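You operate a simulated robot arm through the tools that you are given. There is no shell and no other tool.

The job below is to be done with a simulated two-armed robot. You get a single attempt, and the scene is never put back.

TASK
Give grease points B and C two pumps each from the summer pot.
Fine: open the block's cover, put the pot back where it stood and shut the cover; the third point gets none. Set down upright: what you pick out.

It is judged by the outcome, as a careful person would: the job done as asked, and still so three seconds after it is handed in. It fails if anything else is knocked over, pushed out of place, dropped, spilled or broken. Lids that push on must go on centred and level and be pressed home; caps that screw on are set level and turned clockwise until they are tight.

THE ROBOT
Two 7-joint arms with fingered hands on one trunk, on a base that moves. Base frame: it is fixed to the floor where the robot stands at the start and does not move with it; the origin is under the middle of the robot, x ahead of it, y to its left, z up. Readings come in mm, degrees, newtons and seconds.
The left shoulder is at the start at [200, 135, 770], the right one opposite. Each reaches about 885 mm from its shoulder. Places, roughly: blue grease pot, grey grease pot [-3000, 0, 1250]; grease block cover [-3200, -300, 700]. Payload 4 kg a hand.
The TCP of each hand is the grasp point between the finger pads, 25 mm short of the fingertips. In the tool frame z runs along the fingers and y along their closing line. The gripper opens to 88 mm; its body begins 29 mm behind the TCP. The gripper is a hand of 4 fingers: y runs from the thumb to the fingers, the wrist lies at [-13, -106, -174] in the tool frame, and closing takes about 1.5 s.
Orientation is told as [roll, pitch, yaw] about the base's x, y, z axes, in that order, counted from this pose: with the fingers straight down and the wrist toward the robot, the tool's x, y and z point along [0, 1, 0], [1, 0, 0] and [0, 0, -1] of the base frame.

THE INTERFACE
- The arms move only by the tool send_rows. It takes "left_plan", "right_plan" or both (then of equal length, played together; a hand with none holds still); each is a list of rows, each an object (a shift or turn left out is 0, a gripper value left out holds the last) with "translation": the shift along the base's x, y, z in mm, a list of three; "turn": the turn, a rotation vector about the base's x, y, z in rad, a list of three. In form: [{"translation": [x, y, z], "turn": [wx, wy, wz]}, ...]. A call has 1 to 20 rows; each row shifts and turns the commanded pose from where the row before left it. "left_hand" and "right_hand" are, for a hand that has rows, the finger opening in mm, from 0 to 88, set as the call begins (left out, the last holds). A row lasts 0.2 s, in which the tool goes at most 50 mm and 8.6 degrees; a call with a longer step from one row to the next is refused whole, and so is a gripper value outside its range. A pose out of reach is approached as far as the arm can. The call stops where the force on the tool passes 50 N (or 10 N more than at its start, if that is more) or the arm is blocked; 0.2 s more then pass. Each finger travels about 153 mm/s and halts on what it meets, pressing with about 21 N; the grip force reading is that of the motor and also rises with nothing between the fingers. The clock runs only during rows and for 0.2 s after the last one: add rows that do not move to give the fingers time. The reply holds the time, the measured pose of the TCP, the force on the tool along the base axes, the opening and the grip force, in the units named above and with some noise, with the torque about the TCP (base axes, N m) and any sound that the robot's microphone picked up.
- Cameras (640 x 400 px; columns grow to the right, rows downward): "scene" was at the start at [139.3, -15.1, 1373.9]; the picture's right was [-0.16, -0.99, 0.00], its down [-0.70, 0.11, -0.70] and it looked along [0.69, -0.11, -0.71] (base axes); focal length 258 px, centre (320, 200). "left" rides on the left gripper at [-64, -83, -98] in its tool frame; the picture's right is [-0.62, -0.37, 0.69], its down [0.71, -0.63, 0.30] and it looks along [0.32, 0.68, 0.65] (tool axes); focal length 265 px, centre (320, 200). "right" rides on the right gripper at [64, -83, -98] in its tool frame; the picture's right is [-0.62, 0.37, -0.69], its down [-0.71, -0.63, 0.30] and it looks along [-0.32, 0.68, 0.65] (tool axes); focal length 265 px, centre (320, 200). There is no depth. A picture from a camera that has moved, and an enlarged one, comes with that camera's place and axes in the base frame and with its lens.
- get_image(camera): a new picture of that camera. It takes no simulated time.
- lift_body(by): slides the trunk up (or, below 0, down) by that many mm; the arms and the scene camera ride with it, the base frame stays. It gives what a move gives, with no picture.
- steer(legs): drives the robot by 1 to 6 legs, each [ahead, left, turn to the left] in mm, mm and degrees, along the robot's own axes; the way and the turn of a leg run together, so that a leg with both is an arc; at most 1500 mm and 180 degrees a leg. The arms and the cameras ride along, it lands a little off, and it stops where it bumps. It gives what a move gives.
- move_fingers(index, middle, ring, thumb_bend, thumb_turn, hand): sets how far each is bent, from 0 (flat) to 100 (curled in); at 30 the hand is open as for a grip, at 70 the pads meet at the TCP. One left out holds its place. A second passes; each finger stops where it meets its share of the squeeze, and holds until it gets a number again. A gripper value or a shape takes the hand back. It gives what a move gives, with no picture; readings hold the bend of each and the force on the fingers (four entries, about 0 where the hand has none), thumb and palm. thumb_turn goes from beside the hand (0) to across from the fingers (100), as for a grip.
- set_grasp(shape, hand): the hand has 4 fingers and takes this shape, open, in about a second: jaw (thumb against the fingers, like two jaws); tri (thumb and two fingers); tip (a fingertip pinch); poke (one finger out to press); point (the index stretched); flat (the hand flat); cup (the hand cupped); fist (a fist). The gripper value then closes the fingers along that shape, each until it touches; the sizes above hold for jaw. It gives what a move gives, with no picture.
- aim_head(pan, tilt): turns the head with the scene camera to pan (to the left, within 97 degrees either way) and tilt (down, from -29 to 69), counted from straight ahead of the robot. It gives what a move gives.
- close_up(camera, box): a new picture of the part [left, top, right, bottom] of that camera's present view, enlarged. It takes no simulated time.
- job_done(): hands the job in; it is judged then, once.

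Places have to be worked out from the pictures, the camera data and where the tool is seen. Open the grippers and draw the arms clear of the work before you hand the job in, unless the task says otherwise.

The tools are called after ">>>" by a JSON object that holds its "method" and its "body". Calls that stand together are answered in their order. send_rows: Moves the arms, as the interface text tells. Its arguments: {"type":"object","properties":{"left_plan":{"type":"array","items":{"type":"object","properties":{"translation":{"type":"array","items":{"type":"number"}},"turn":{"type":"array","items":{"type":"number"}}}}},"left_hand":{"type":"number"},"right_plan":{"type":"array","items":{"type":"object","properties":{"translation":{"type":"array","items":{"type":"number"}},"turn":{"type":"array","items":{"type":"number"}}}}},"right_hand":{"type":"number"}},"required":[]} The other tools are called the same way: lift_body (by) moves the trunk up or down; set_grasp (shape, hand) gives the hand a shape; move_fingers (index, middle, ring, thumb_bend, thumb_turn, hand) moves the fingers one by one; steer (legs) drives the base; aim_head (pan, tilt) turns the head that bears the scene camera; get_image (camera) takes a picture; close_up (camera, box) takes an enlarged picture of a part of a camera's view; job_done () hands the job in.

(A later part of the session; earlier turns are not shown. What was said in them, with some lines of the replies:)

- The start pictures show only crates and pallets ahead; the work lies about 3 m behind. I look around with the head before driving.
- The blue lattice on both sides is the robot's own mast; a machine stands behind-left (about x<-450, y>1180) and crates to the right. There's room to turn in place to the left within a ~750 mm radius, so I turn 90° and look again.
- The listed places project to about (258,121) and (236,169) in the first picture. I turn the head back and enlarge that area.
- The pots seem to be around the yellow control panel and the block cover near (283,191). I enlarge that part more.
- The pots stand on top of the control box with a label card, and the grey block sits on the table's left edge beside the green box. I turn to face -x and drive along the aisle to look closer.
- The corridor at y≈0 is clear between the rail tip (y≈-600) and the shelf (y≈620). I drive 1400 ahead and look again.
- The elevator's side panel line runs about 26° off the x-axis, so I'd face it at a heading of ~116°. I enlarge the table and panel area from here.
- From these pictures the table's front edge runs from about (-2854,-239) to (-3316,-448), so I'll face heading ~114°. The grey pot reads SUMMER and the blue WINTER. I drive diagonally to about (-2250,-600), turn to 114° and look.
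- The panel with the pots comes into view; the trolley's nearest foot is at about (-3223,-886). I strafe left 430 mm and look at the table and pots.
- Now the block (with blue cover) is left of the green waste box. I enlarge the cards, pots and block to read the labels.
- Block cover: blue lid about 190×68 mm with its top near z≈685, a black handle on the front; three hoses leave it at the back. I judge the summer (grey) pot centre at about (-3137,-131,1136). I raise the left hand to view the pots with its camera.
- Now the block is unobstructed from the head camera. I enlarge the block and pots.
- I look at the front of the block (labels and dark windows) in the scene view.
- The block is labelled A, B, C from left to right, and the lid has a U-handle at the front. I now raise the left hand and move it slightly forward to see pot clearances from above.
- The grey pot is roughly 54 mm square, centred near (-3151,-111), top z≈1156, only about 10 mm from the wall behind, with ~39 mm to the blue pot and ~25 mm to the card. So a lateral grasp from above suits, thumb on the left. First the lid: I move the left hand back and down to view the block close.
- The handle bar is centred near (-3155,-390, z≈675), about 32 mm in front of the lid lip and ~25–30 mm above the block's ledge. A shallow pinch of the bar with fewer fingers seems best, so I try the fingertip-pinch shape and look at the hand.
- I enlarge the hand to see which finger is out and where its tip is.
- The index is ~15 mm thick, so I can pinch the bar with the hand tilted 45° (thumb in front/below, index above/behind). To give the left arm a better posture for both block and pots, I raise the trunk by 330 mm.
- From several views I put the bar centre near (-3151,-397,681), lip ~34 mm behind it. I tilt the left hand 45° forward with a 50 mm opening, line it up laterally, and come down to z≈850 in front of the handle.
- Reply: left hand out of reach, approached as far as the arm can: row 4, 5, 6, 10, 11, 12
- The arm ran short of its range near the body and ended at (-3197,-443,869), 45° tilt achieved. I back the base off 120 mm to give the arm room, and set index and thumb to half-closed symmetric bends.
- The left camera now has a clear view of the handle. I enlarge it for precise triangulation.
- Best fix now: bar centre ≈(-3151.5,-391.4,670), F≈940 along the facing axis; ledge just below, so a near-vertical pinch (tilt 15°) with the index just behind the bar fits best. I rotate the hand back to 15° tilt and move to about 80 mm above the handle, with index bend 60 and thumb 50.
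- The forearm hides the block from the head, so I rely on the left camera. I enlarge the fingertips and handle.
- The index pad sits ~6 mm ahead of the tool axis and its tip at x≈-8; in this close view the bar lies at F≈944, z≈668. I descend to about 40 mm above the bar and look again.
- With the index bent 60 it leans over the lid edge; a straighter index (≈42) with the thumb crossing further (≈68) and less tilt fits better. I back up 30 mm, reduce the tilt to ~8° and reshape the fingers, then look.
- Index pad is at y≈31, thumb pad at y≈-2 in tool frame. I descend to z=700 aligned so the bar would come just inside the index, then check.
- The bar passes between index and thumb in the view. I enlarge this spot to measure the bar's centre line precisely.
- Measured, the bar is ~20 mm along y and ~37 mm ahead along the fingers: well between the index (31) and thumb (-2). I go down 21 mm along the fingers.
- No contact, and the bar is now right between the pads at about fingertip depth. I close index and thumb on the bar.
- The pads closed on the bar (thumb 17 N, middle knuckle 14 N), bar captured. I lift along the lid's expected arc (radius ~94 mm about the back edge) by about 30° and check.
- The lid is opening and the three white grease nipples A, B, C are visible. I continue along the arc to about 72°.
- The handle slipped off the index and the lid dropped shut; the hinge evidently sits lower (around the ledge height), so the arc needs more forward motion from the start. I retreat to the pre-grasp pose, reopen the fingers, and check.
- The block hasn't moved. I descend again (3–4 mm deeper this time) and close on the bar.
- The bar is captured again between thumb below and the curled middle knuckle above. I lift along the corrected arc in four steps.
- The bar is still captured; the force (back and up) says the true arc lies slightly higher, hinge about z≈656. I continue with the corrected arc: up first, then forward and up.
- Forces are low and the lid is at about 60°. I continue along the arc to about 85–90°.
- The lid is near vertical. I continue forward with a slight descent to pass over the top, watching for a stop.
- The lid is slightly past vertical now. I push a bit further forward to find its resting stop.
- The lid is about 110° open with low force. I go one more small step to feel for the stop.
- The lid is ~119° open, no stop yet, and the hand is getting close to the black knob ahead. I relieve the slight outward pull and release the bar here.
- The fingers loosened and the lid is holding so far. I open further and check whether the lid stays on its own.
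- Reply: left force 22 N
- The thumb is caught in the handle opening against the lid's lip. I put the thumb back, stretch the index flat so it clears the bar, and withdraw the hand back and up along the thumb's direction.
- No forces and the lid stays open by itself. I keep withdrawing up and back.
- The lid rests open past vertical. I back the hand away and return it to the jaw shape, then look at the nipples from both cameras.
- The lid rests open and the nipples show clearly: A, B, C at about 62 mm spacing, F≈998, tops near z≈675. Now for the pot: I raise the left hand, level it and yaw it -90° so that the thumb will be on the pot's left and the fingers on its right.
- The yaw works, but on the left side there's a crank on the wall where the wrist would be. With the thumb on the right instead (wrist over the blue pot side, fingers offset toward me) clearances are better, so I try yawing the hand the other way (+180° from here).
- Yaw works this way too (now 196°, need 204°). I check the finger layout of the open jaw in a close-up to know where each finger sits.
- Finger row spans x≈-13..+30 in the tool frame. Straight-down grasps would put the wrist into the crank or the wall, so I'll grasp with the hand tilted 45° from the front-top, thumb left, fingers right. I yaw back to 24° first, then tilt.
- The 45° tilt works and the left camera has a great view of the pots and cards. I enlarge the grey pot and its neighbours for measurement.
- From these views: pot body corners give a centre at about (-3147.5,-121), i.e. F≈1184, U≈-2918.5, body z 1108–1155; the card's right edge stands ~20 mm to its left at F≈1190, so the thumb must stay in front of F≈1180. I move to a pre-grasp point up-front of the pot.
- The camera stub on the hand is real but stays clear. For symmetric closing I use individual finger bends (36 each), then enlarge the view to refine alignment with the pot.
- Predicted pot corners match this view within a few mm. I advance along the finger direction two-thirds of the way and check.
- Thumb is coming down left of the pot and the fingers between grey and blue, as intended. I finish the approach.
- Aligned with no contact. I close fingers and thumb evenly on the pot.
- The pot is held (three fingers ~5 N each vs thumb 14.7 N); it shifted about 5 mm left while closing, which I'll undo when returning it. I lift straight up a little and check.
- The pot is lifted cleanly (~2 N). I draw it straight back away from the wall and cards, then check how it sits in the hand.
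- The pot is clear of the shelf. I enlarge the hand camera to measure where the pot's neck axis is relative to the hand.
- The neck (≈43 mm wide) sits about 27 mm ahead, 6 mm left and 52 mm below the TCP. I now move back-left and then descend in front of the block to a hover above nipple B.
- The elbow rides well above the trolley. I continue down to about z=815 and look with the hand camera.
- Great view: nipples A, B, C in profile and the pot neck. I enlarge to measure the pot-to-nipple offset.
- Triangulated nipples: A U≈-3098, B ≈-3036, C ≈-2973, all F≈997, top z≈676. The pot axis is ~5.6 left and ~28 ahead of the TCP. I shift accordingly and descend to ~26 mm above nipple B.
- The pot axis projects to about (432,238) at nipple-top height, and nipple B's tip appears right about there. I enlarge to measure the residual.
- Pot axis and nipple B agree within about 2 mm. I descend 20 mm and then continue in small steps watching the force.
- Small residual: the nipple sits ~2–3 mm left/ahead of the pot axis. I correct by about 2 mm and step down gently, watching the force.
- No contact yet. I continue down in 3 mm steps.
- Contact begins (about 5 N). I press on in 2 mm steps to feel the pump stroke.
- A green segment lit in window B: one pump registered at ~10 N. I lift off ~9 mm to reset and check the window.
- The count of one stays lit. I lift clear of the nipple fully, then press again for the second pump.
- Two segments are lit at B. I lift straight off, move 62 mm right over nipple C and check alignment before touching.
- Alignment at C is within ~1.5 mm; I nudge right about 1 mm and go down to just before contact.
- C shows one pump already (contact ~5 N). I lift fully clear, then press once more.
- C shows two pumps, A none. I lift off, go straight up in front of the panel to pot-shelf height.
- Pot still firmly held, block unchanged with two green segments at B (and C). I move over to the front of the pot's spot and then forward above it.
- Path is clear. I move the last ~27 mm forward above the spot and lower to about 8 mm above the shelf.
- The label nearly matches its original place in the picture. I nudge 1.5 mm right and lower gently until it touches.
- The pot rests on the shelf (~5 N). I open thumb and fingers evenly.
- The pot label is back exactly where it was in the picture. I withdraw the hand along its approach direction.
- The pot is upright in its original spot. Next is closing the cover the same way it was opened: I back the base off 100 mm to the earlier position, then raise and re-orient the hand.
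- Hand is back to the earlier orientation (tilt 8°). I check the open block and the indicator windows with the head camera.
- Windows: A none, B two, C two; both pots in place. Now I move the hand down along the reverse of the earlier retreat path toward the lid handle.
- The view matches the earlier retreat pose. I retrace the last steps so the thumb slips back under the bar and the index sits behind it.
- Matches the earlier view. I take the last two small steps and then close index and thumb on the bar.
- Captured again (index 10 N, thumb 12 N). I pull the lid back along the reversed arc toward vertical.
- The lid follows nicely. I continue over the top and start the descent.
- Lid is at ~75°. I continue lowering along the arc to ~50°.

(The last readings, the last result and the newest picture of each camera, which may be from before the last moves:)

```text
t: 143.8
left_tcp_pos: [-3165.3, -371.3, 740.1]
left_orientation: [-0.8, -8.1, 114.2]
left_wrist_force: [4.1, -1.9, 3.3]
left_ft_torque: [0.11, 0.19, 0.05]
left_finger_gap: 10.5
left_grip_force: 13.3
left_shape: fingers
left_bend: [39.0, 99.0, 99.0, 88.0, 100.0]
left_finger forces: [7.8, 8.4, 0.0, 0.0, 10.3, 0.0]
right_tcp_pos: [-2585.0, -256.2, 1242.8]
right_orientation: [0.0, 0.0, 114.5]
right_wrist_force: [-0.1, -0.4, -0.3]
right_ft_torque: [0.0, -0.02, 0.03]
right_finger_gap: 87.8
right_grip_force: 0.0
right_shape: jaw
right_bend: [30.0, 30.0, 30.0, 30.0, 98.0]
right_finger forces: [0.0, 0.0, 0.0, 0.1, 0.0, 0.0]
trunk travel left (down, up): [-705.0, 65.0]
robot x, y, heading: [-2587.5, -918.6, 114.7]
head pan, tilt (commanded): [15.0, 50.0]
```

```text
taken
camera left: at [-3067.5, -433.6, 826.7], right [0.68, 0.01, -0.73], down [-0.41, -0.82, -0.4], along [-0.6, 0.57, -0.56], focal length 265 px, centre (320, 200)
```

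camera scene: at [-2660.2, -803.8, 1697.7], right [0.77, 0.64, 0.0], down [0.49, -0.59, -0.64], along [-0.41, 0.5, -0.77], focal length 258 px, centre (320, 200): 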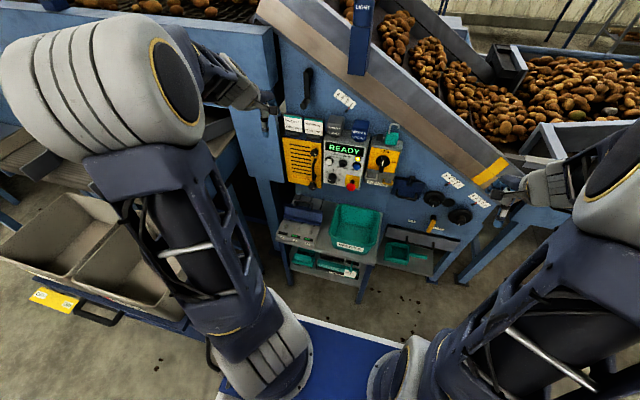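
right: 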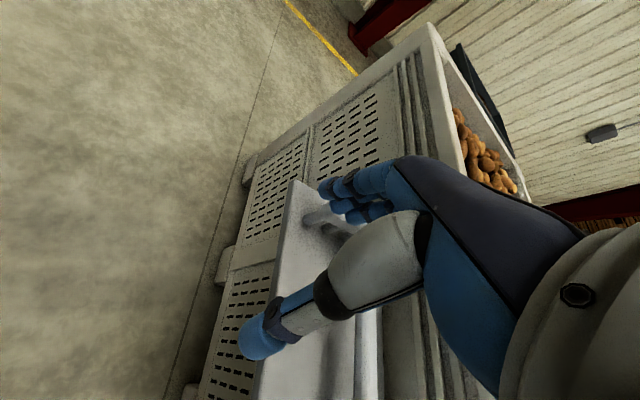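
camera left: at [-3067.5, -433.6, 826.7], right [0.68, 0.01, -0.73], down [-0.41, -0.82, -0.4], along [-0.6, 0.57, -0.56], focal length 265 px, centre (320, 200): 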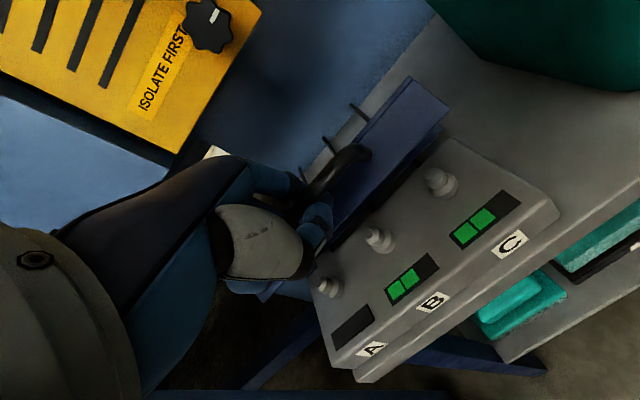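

Lid at ~50°, still captured. I continue lowering.

>>> {"method": "send_rows", "body": {"left_plan": [{"translation": [4.3, -9.6, -6.5]}, {"translation": [3.9, -8.6, -9.5]}, {"translation": [3.0, -6.6, -11]}]}}

>>> {"method": "get_image", "body": {"camera": "left"}}

```text
t: 144.6
left_tcp_pos: [-3154.0, -398.1, 713.0]
left_orientation: [-0.8, -8.0, 114.1]
left_wrist_force: [4.2, -5.8, 4.2]
left_ft_torque: [0.15, 0.16, 0.04]
left_finger_gap: 9.8
left_grip_force: 15.3
left_shape: fingers
left_bend: [40.0, 99.0, 99.0, 88.0, 100.0]
left_finger forces: [7.2, 12.7, 0.1, 0.0, 11.0, 0.0]
right_tcp_pos: [-2584.4, -255.4, 1243.0]
right_orientation: [-0.1, -0.1, 114.5]
right_wrist_force: [0.0, -0.2, 0.2]
right_ft_torque: [0.02, 0.02, -0.03]
right_finger_gap: 87.5
right_grip_force: 0.1
right_shape: jaw
right_bend: [30.0, 30.0, 30.0, 30.0, 98.0]
right_finger forces: [0.0, 0.0, 0.0, 0.0, 0.0, 0.0]
trunk travel left (down, up): [-705.0, 65.0]
robot x, y, heading: [-2583.5, -916.6, 114.3]
head pan, tilt (commanded): [15.0, 50.0]
```

```text
taken
camera left: at [-3056.1, -459.6, 798.7], right [0.68, 0.01, -0.73], down [-0.41, -0.82, -0.4], along [-0.6, 0.57, -0.56], focal length 265 px, centre (320, 200)
```

left: 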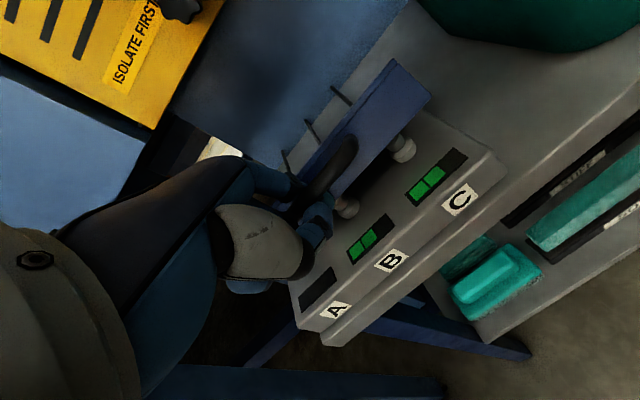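

Lid at ~30°. I lower two more steps and check.

>>> {"method": "send_rows", "body": {"left_plan": [{"translation": [1.8, -4.0, -11]}, {"translation": [1.4, -3.2, -11]}]}}

>>> {"method": "get_image", "body": {"camera": "left"}}

```text
t: 145.2
left_tcp_pos: [-3150.0, -407.5, 691.9]
left_orientation: [-0.8, -8.0, 114.1]
left_wrist_force: [7.2, -17.2, 7.2]
left_ft_torque: [0.14, 0.24, 0.09]
left_finger_gap: 8.0
left_grip_force: 17.9
left_shape: fingers
left_bend: [45.0, 99.0, 99.0, 88.0, 100.0]
left_finger forces: [3.0, 20.2, 0.2, 0.1, 12.7, 0.1]
right_tcp_pos: [-2585.4, -256.4, 1243.0]
right_orientation: [0.0, 0.1, 114.5]
right_wrist_force: [0.6, -0.2, 0.0]
right_ft_torque: [0.02, 0.01, 0.02]
right_finger_gap: 87.9
right_grip_force: 0.1
right_shape: jaw
right_bend: [30.0, 30.0, 30.0, 30.0, 98.0]
right_finger forces: [0.1, 0.0, 0.0, 0.1, 0.0, 0.0]
trunk travel left (down, up): [-705.0, 65.0]
robot x, y, heading: [-2585.3, -918.6, 114.5]
head pan, tilt (commanded): [15.0, 50.0]
```

```text
taken
camera left: at [-3052.7, -467.5, 776.8], right [0.68, 0.01, -0.73], down [-0.41, -0.82, -0.4], along [-0.6, 0.57, -0.56], focal length 265 px, centre (320, 200)
```

left: 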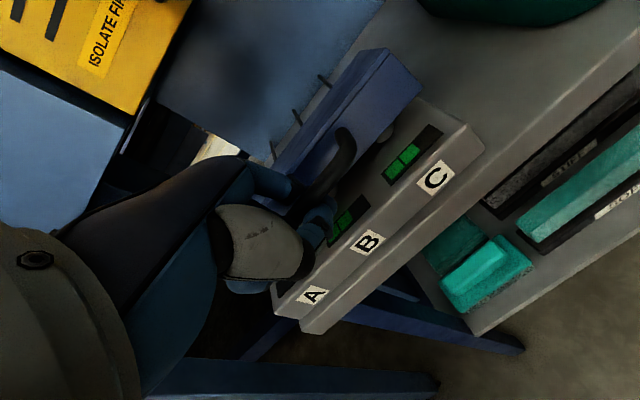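

The force says the hand should come a bit more toward me. I shift back slightly while lowering the last bit.

>>> {"method": "send_rows", "body": {"left_plan": [{"translation": [2.2, -5.0, -2]}, {"translation": [1.2, -2.8, -6]}]}}

>>> {"method": "get_image", "body": {"camera": "left"}}

```text
t: 145.8
left_tcp_pos: [-3148.3, -410.7, 684.7]
left_orientation: [-0.7, -8.1, 114.2]
left_wrist_force: [-1.8, -1.1, -0.5]
left_ft_torque: [0.01, 0.07, 0.19]
left_finger_gap: 9.6
left_grip_force: 14.8
left_shape: fingers
left_bend: [41.0, 99.0, 99.0, 88.0, 100.0]
left_finger forces: [8.9, 10.3, 0.1, 0.0, 11.0, 0.1]
right_tcp_pos: [-2585.2, -255.1, 1242.4]
right_orientation: [-0.1, 0.1, 114.6]
right_wrist_force: [1.5, 0.3, 0.0]
right_ft_torque: [-0.05, 0.0, 0.02]
right_finger_gap: 87.7
right_grip_force: 0.0
right_shape: jaw
right_bend: [30.0, 30.0, 30.0, 30.0, 98.0]
right_finger forces: [0.1, 0.1, 0.0, 0.0, 0.0, 0.0]
trunk travel left (down, up): [-705.0, 65.0]
robot x, y, heading: [-2583.9, -912.6, 114.7]
head pan, tilt (commanded): [15.0, 50.0]
```

```text
taken
camera left: at [-3049.9, -473.0, 769.1], right [0.68, 0.01, -0.73], down [-0.41, -0.82, -0.4], along [-0.6, 0.57, -0.55], focal length 265 px, centre (320, 200)
```

left: 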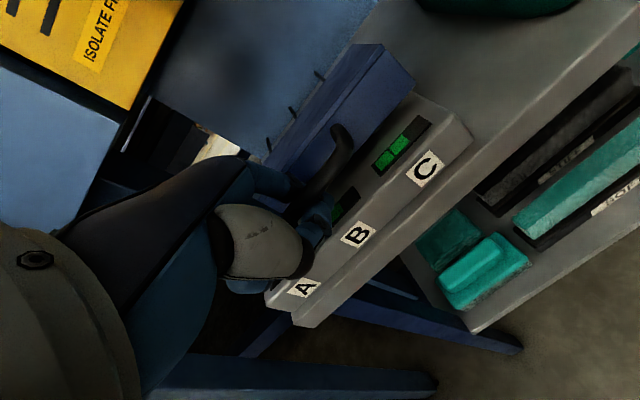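

Forces are small again; the lid is about 10° open. I lower a little further.

>>> {"method": "send_rows", "body": {"left_plan": [{"translation": [0.8, -1.8, -4]}, {"translation": [0.6, -1.4, -4]}]}}

>>> {"method": "close_up", "body": {"camera": "left", "box": [240, 40, 480, 330]}}

```text
t: 146.4
left_tcp_pos: [-3146.3, -415.1, 675.5]
left_orientation: [-0.8, -8.0, 114.1]
left_wrist_force: [-6.7, 5.6, -2.5]
left_ft_torque: [-0.06, 0.02, 0.2]
left_finger_gap: 10.7
left_grip_force: 13.6
left_shape: fingers
left_bend: [38.0, 99.0, 99.0, 89.0, 100.0]
left_finger forces: [12.3, 5.4, 0.1, 0.1, 9.1, 0.1]
right_tcp_pos: [-2584.8, -256.0, 1243.2]
right_orientation: [0.1, 0.0, 114.5]
right_wrist_force: [0.1, 1.0, -0.2]
right_ft_torque: [0.0, -0.02, -0.02]
right_finger_gap: 87.7
right_grip_force: 0.0
right_shape: jaw
right_bend: [30.0, 30.0, 30.0, 30.0, 98.0]
right_finger forces: [0.0, 0.0, 0.0, 0.0, 0.0, 0.1]
trunk travel left (down, up): [-705.0, 65.0]
robot x, y, heading: [-2586.5, -911.5, 114.4]
head pan, tilt (commanded): [15.0, 50.0]
```

```text
1.38 times, centred on (360, 185) of left
camera zoom: at [-3048.0, -476.6, 761.4], right [0.68, 0.01, -0.73], down [-0.41, -0.82, -0.4], along [-0.6, 0.57, -0.55], focal length 366 px, centre (265, 221)
```

zoom: 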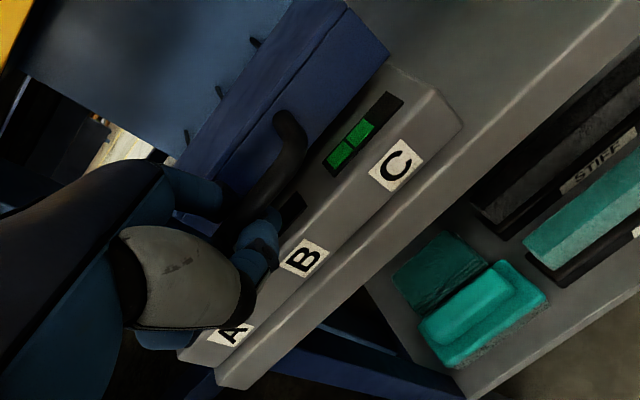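

The lid is nearly down. I release the bar gently by opening thumb and index.

>>> {"method": "move_fingers", "body": {"hand": "left", "index": 36, "thumb_bend": 66}}

>>> {"method": "close_up", "body": {"camera": "left", "box": [240, 40, 480, 330]}}

```text
t: 147.4
left_tcp_pos: [-3144.5, -415.1, 675.7]
left_orientation: [-0.9, -8.0, 114.2]
left_wrist_force: [0.0, -0.2, -0.1]
left_ft_torque: [0.01, 0.0, -0.03]
left_finger_gap: 39.0
left_grip_force: 0.0
left_shape: fingers
left_bend: [36.0, 99.0, 99.0, 66.0, 100.0]
left_finger forces: [0.1, 0.0, 0.0, 0.0, 0.0, 0.1]
right_tcp_pos: [-2584.6, -255.7, 1243.4]
right_orientation: [0.0, 0.0, 114.4]
right_wrist_force: [-0.7, 1.7, -0.9]
right_ft_torque: [0.05, -0.02, 0.03]
right_finger_gap: 87.5
right_grip_force: 0.1
right_shape: jaw
right_bend: [30.0, 30.0, 30.0, 30.0, 98.0]
right_finger forces: [0.0, 0.1, 0.0, 0.0, 0.1, 0.0]
trunk travel left (down, up): [-705.0, 65.0]
robot x, y, heading: [-2584.9, -916.3, 114.5]
head pan, tilt (commanded): [15.0, 50.0]
```

```text
1.38 times, centred on (360, 185) of left
camera zoom: at [-3047.4, -477.4, 761.3], right [0.68, 0.01, -0.73], down [-0.41, -0.82, -0.4], along [-0.6, 0.57, -0.56], focal length 366 px, centre (265, 221)
```

zoom: 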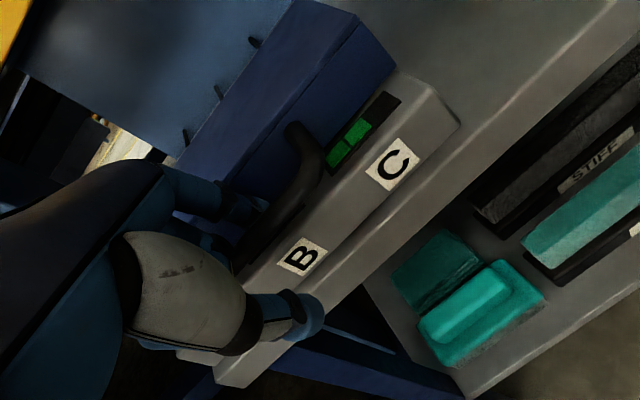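

The lid has settled shut and the fingers are free. I withdraw straight up along the fingers.

>>> {"method": "send_rows", "body": {"left_plan": [{"translation": [0.6, -1.3, 10]}, {"translation": [0.6, -1.3, 10]}, {"translation": [1.2, -2.6, 20]}, {"translation": [2, -4, 30]}, {"translation": [6, -14, 35]}, {"translation": [10, -22, 35]}]}}

>>> {"method": "get_image", "body": {"camera": "left"}}

>>> {"method": "close_up", "body": {"camera": "left", "box": [320, 60, 560, 300]}}

```text
t: 148.8
left_tcp_pos: [-3123.1, -460.6, 815.8]
left_orientation: [-0.8, -8.0, 114.2]
left_wrist_force: [-0.2, 0.0, 0.9]
left_ft_torque: [0.02, 0.0, -0.03]
left_finger_gap: 39.2
left_grip_force: 0.0
left_shape: fingers
left_bend: [36.0, 99.0, 99.0, 66.0, 100.0]
left_finger forces: [0.1, 0.1, 0.0, 0.1, 0.0, 0.0]
right_tcp_pos: [-2585.8, -255.7, 1242.7]
right_orientation: [0.0, 0.1, 114.5]
right_wrist_force: [-0.3, 0.7, -0.6]
right_ft_torque: [0.02, 0.03, -0.03]
right_finger_gap: 87.3
right_grip_force: 0.1
right_shape: jaw
right_bend: [30.0, 30.0, 30.0, 30.0, 98.0]
right_finger forces: [0.1, 0.1, 0.1, 0.0, 0.0, 0.1]
trunk travel left (down, up): [-705.0, 65.0]
robot x, y, heading: [-2585.7, -918.5, 115.1]
head pan, tilt (commanded): [15.0, 50.0]
```

```text
taken
camera left: at [-3025.9, -522.7, 901.5], right [0.68, 0.01, -0.73], down [-0.41, -0.82, -0.4], along [-0.6, 0.57, -0.56], focal length 265 px, centre (320, 200)
```

left: 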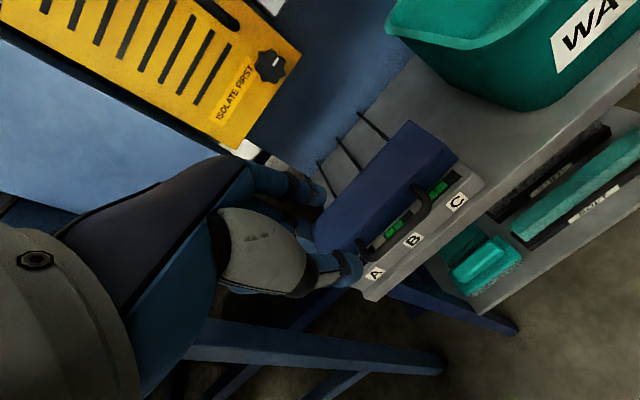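

```text
1.67 times, centred on (440, 180) of left
camera zoom: at [-3025.9, -522.7, 901.5], right [0.68, 0.01, -0.73], down [-0.41, -0.82, -0.4], along [-0.6, 0.57, -0.56], focal length 442 px, centre (120, 233)
```

zoom: 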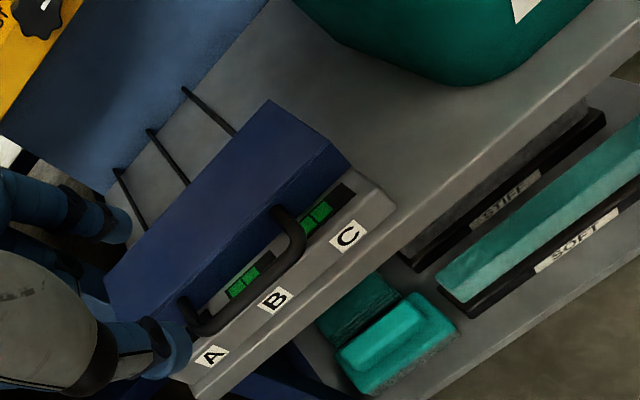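

The lid is shut and level as it was at the start. I open the left hand, draw it back and up, and take final check pictures.

>>> {"method": "send_rows", "body": {"left_plan": [{"translation": [8, -18, 40]}, {"translation": [8, -18, 40]}, {"translation": [8, -18, 40]}, {"translation": [8, -18, 40]}, {"translation": [0, 0, 40]}]}}

>>> {"method": "set_grasp", "body": {"hand": "left", "shape": "jaw"}}

>>> {"method": "get_image", "body": {"camera": "left"}}

>>> {"method": "get_image", "body": {"camera": "scene"}}

```text
t: 150.0
left_tcp_pos: [-3090.9, -533.1, 1016.0]
left_orientation: [-0.8, -8.0, 114.2]
left_wrist_force: [0.4, -0.3, -0.7]
left_ft_torque: [-0.01, -0.01, 0.0]
left_finger_gap: 39.4
left_grip_force: 0.0
left_shape: fingers
left_bend: [36.0, 99.0, 99.0, 66.0, 100.0]
left_finger forces: [0.0, 0.0, 0.0, 0.0, 0.0, 0.0]
right_tcp_pos: [-2584.9, -254.5, 1242.7]
right_orientation: [0.0, 0.0, 114.5]
right_wrist_force: [-0.2, 1.3, 0.2]
right_ft_torque: [-0.02, 0.0, -0.01]
right_finger_gap: 87.6
right_grip_force: 0.0
right_shape: jaw
right_bend: [30.0, 30.0, 30.0, 30.0, 98.0]
right_finger forces: [0.0, 0.1, 0.0, 0.1, 0.0, 0.0]
trunk travel left (down, up): [-705.0, 65.0]
robot x, y, heading: [-2589.5, -915.7, 114.5]
head pan, tilt (commanded): [15.0, 50.0]
```

```text
t: 150.9
left_tcp_pos: [-3090.8, -532.4, 1016.1]
left_orientation: [-0.8, -8.0, 114.1]
left_wrist_force: [0.0, 0.3, 0.2]
left_ft_torque: [-0.03, 0.01, -0.01]
left_finger_gap: 87.7
left_grip_force: 0.1
left_shape: jaw
left_bend: [30.0, 30.0, 30.0, 30.0, 98.0]
left_finger forces: [0.0, 0.0, 0.0, 0.0, 0.1, 0.0]
right_tcp_pos: [-2584.7, -254.8, 1242.4]
right_orientation: [0.0, 0.1, 114.5]
right_wrist_force: [1.4, -0.2, -0.1]
right_ft_torque: [-0.01, -0.04, -0.01]
right_finger_gap: 87.6
right_grip_force: 0.1
right_shape: jaw
right_bend: [30.0, 30.0, 30.0, 30.0, 98.0]
right_finger forces: [0.0, 0.1, 0.0, 0.0, 0.0, 0.0]
trunk travel left (down, up): [-705.0, 65.0]
robot x, y, heading: [-2586.6, -918.2, 114.7]
head pan, tilt (commanded): [15.0, 50.0]
```

```text
taken
camera left: at [-2992.2, -594.3, 1101.6], right [0.68, 0.01, -0.73], down [-0.41, -0.82, -0.4], along [-0.6, 0.57, -0.56], focal length 265 px, centre (320, 200)
```

left: 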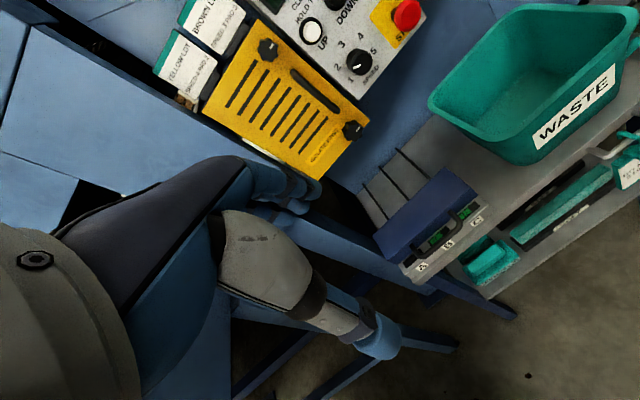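

```text
taken
camera scene: at [-2660.2, -804.1, 1697.8], right [0.77, 0.64, 0.0], down [0.49, -0.59, -0.64], along [-0.41, 0.5, -0.77], focal length 258 px, centre (320, 200)
```

scene: 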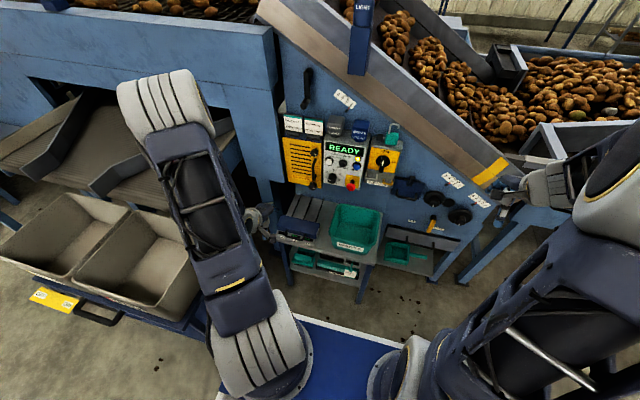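

I enlarge the block and the pots one last time to verify the lid is fully shut and everything stands as before.

>>> {"method": "close_up", "body": {"camera": "scene", "box": [256, 200, 336, 250]}}

>>> {"method": "close_up", "body": {"camera": "scene", "box": [276, 105, 404, 185]}}

>>> {"method": "close_up", "body": {"camera": "left", "box": [360, 140, 520, 300]}}

```text
8.00 times, centred on (296, 225) of scene
camera zoom: at [-2660.2, -804.1, 1697.8], right [0.77, 0.64, 0.0], down [0.49, -0.59, -0.64], along [-0.41, 0.5, -0.77], focal length 2066 px, centre (512, 0)
```

zoom: 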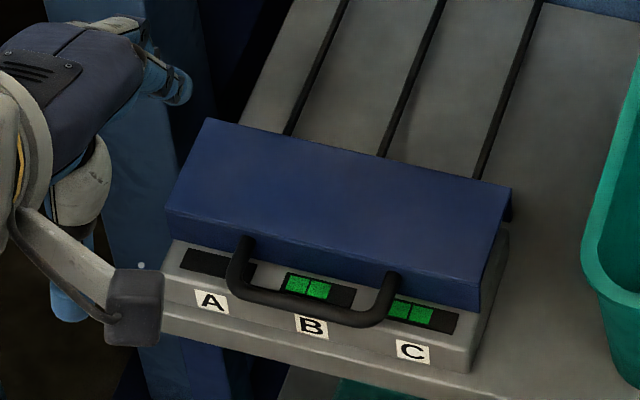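

```text
5.00 times, centred on (340, 145) of scene
camera zoom: at [-2660.2, -804.1, 1697.8], right [0.77, 0.64, 0.0], down [0.49, -0.59, -0.64], along [-0.41, 0.5, -0.77], focal length 1291 px, centre (220, 475)
```

zoom: 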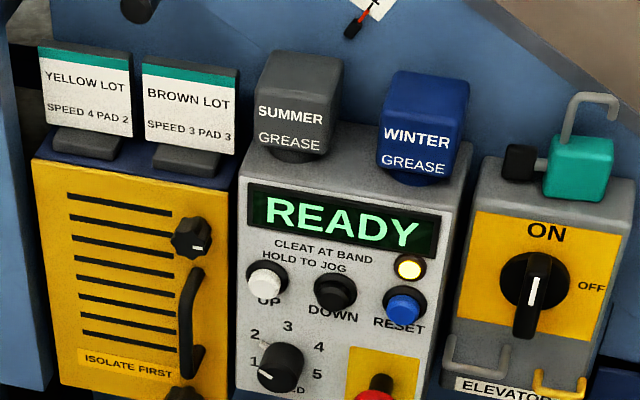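

```text
2.50 times, centred on (440, 220) of left
camera zoom: at [-2992.2, -594.3, 1101.6], right [0.68, 0.01, -0.73], down [-0.41, -0.82, -0.4], along [-0.6, 0.57, -0.56], focal length 664 px, centre (20, 150)
```

zoom: 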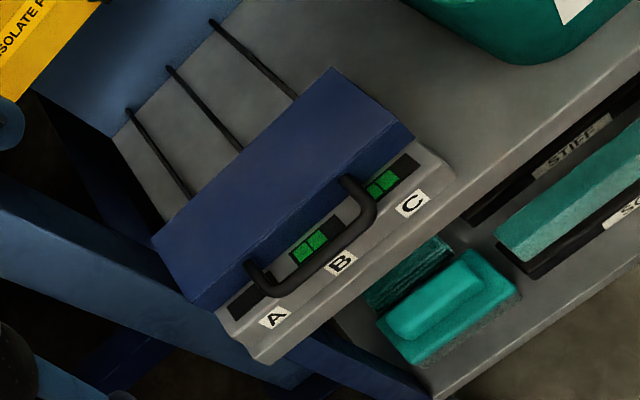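

Everything checks out: the lid is shut exactly as at the start, B and C each show two pumps, A shows none, and the summer pot stands upright in its original place. Both hands are open and clear, so I hand the job in.

>>> {"method": "job_done", "body": {}}

```text
The job is handed in.
```

Grease points B and C each got two pumps from the summer pot, and point A got none. The block's indicator windows show two green segments at B, two at C and nothing at A.

- **Pot:** the summer pot is back upright where it stood, next to the winter pot.
- **Cover:** it is shut and matches its starting position in the camera view. On the first try at opening it, the handle slipped out of the fingers at roughly half open and the cover dropped shut. I saw no damage or shift, and the second try opened it normally.
- **Surroundings:** nothing was knocked over or spilled, and in the views I checked nothing was out of place. Both hands are open and clear of the work.
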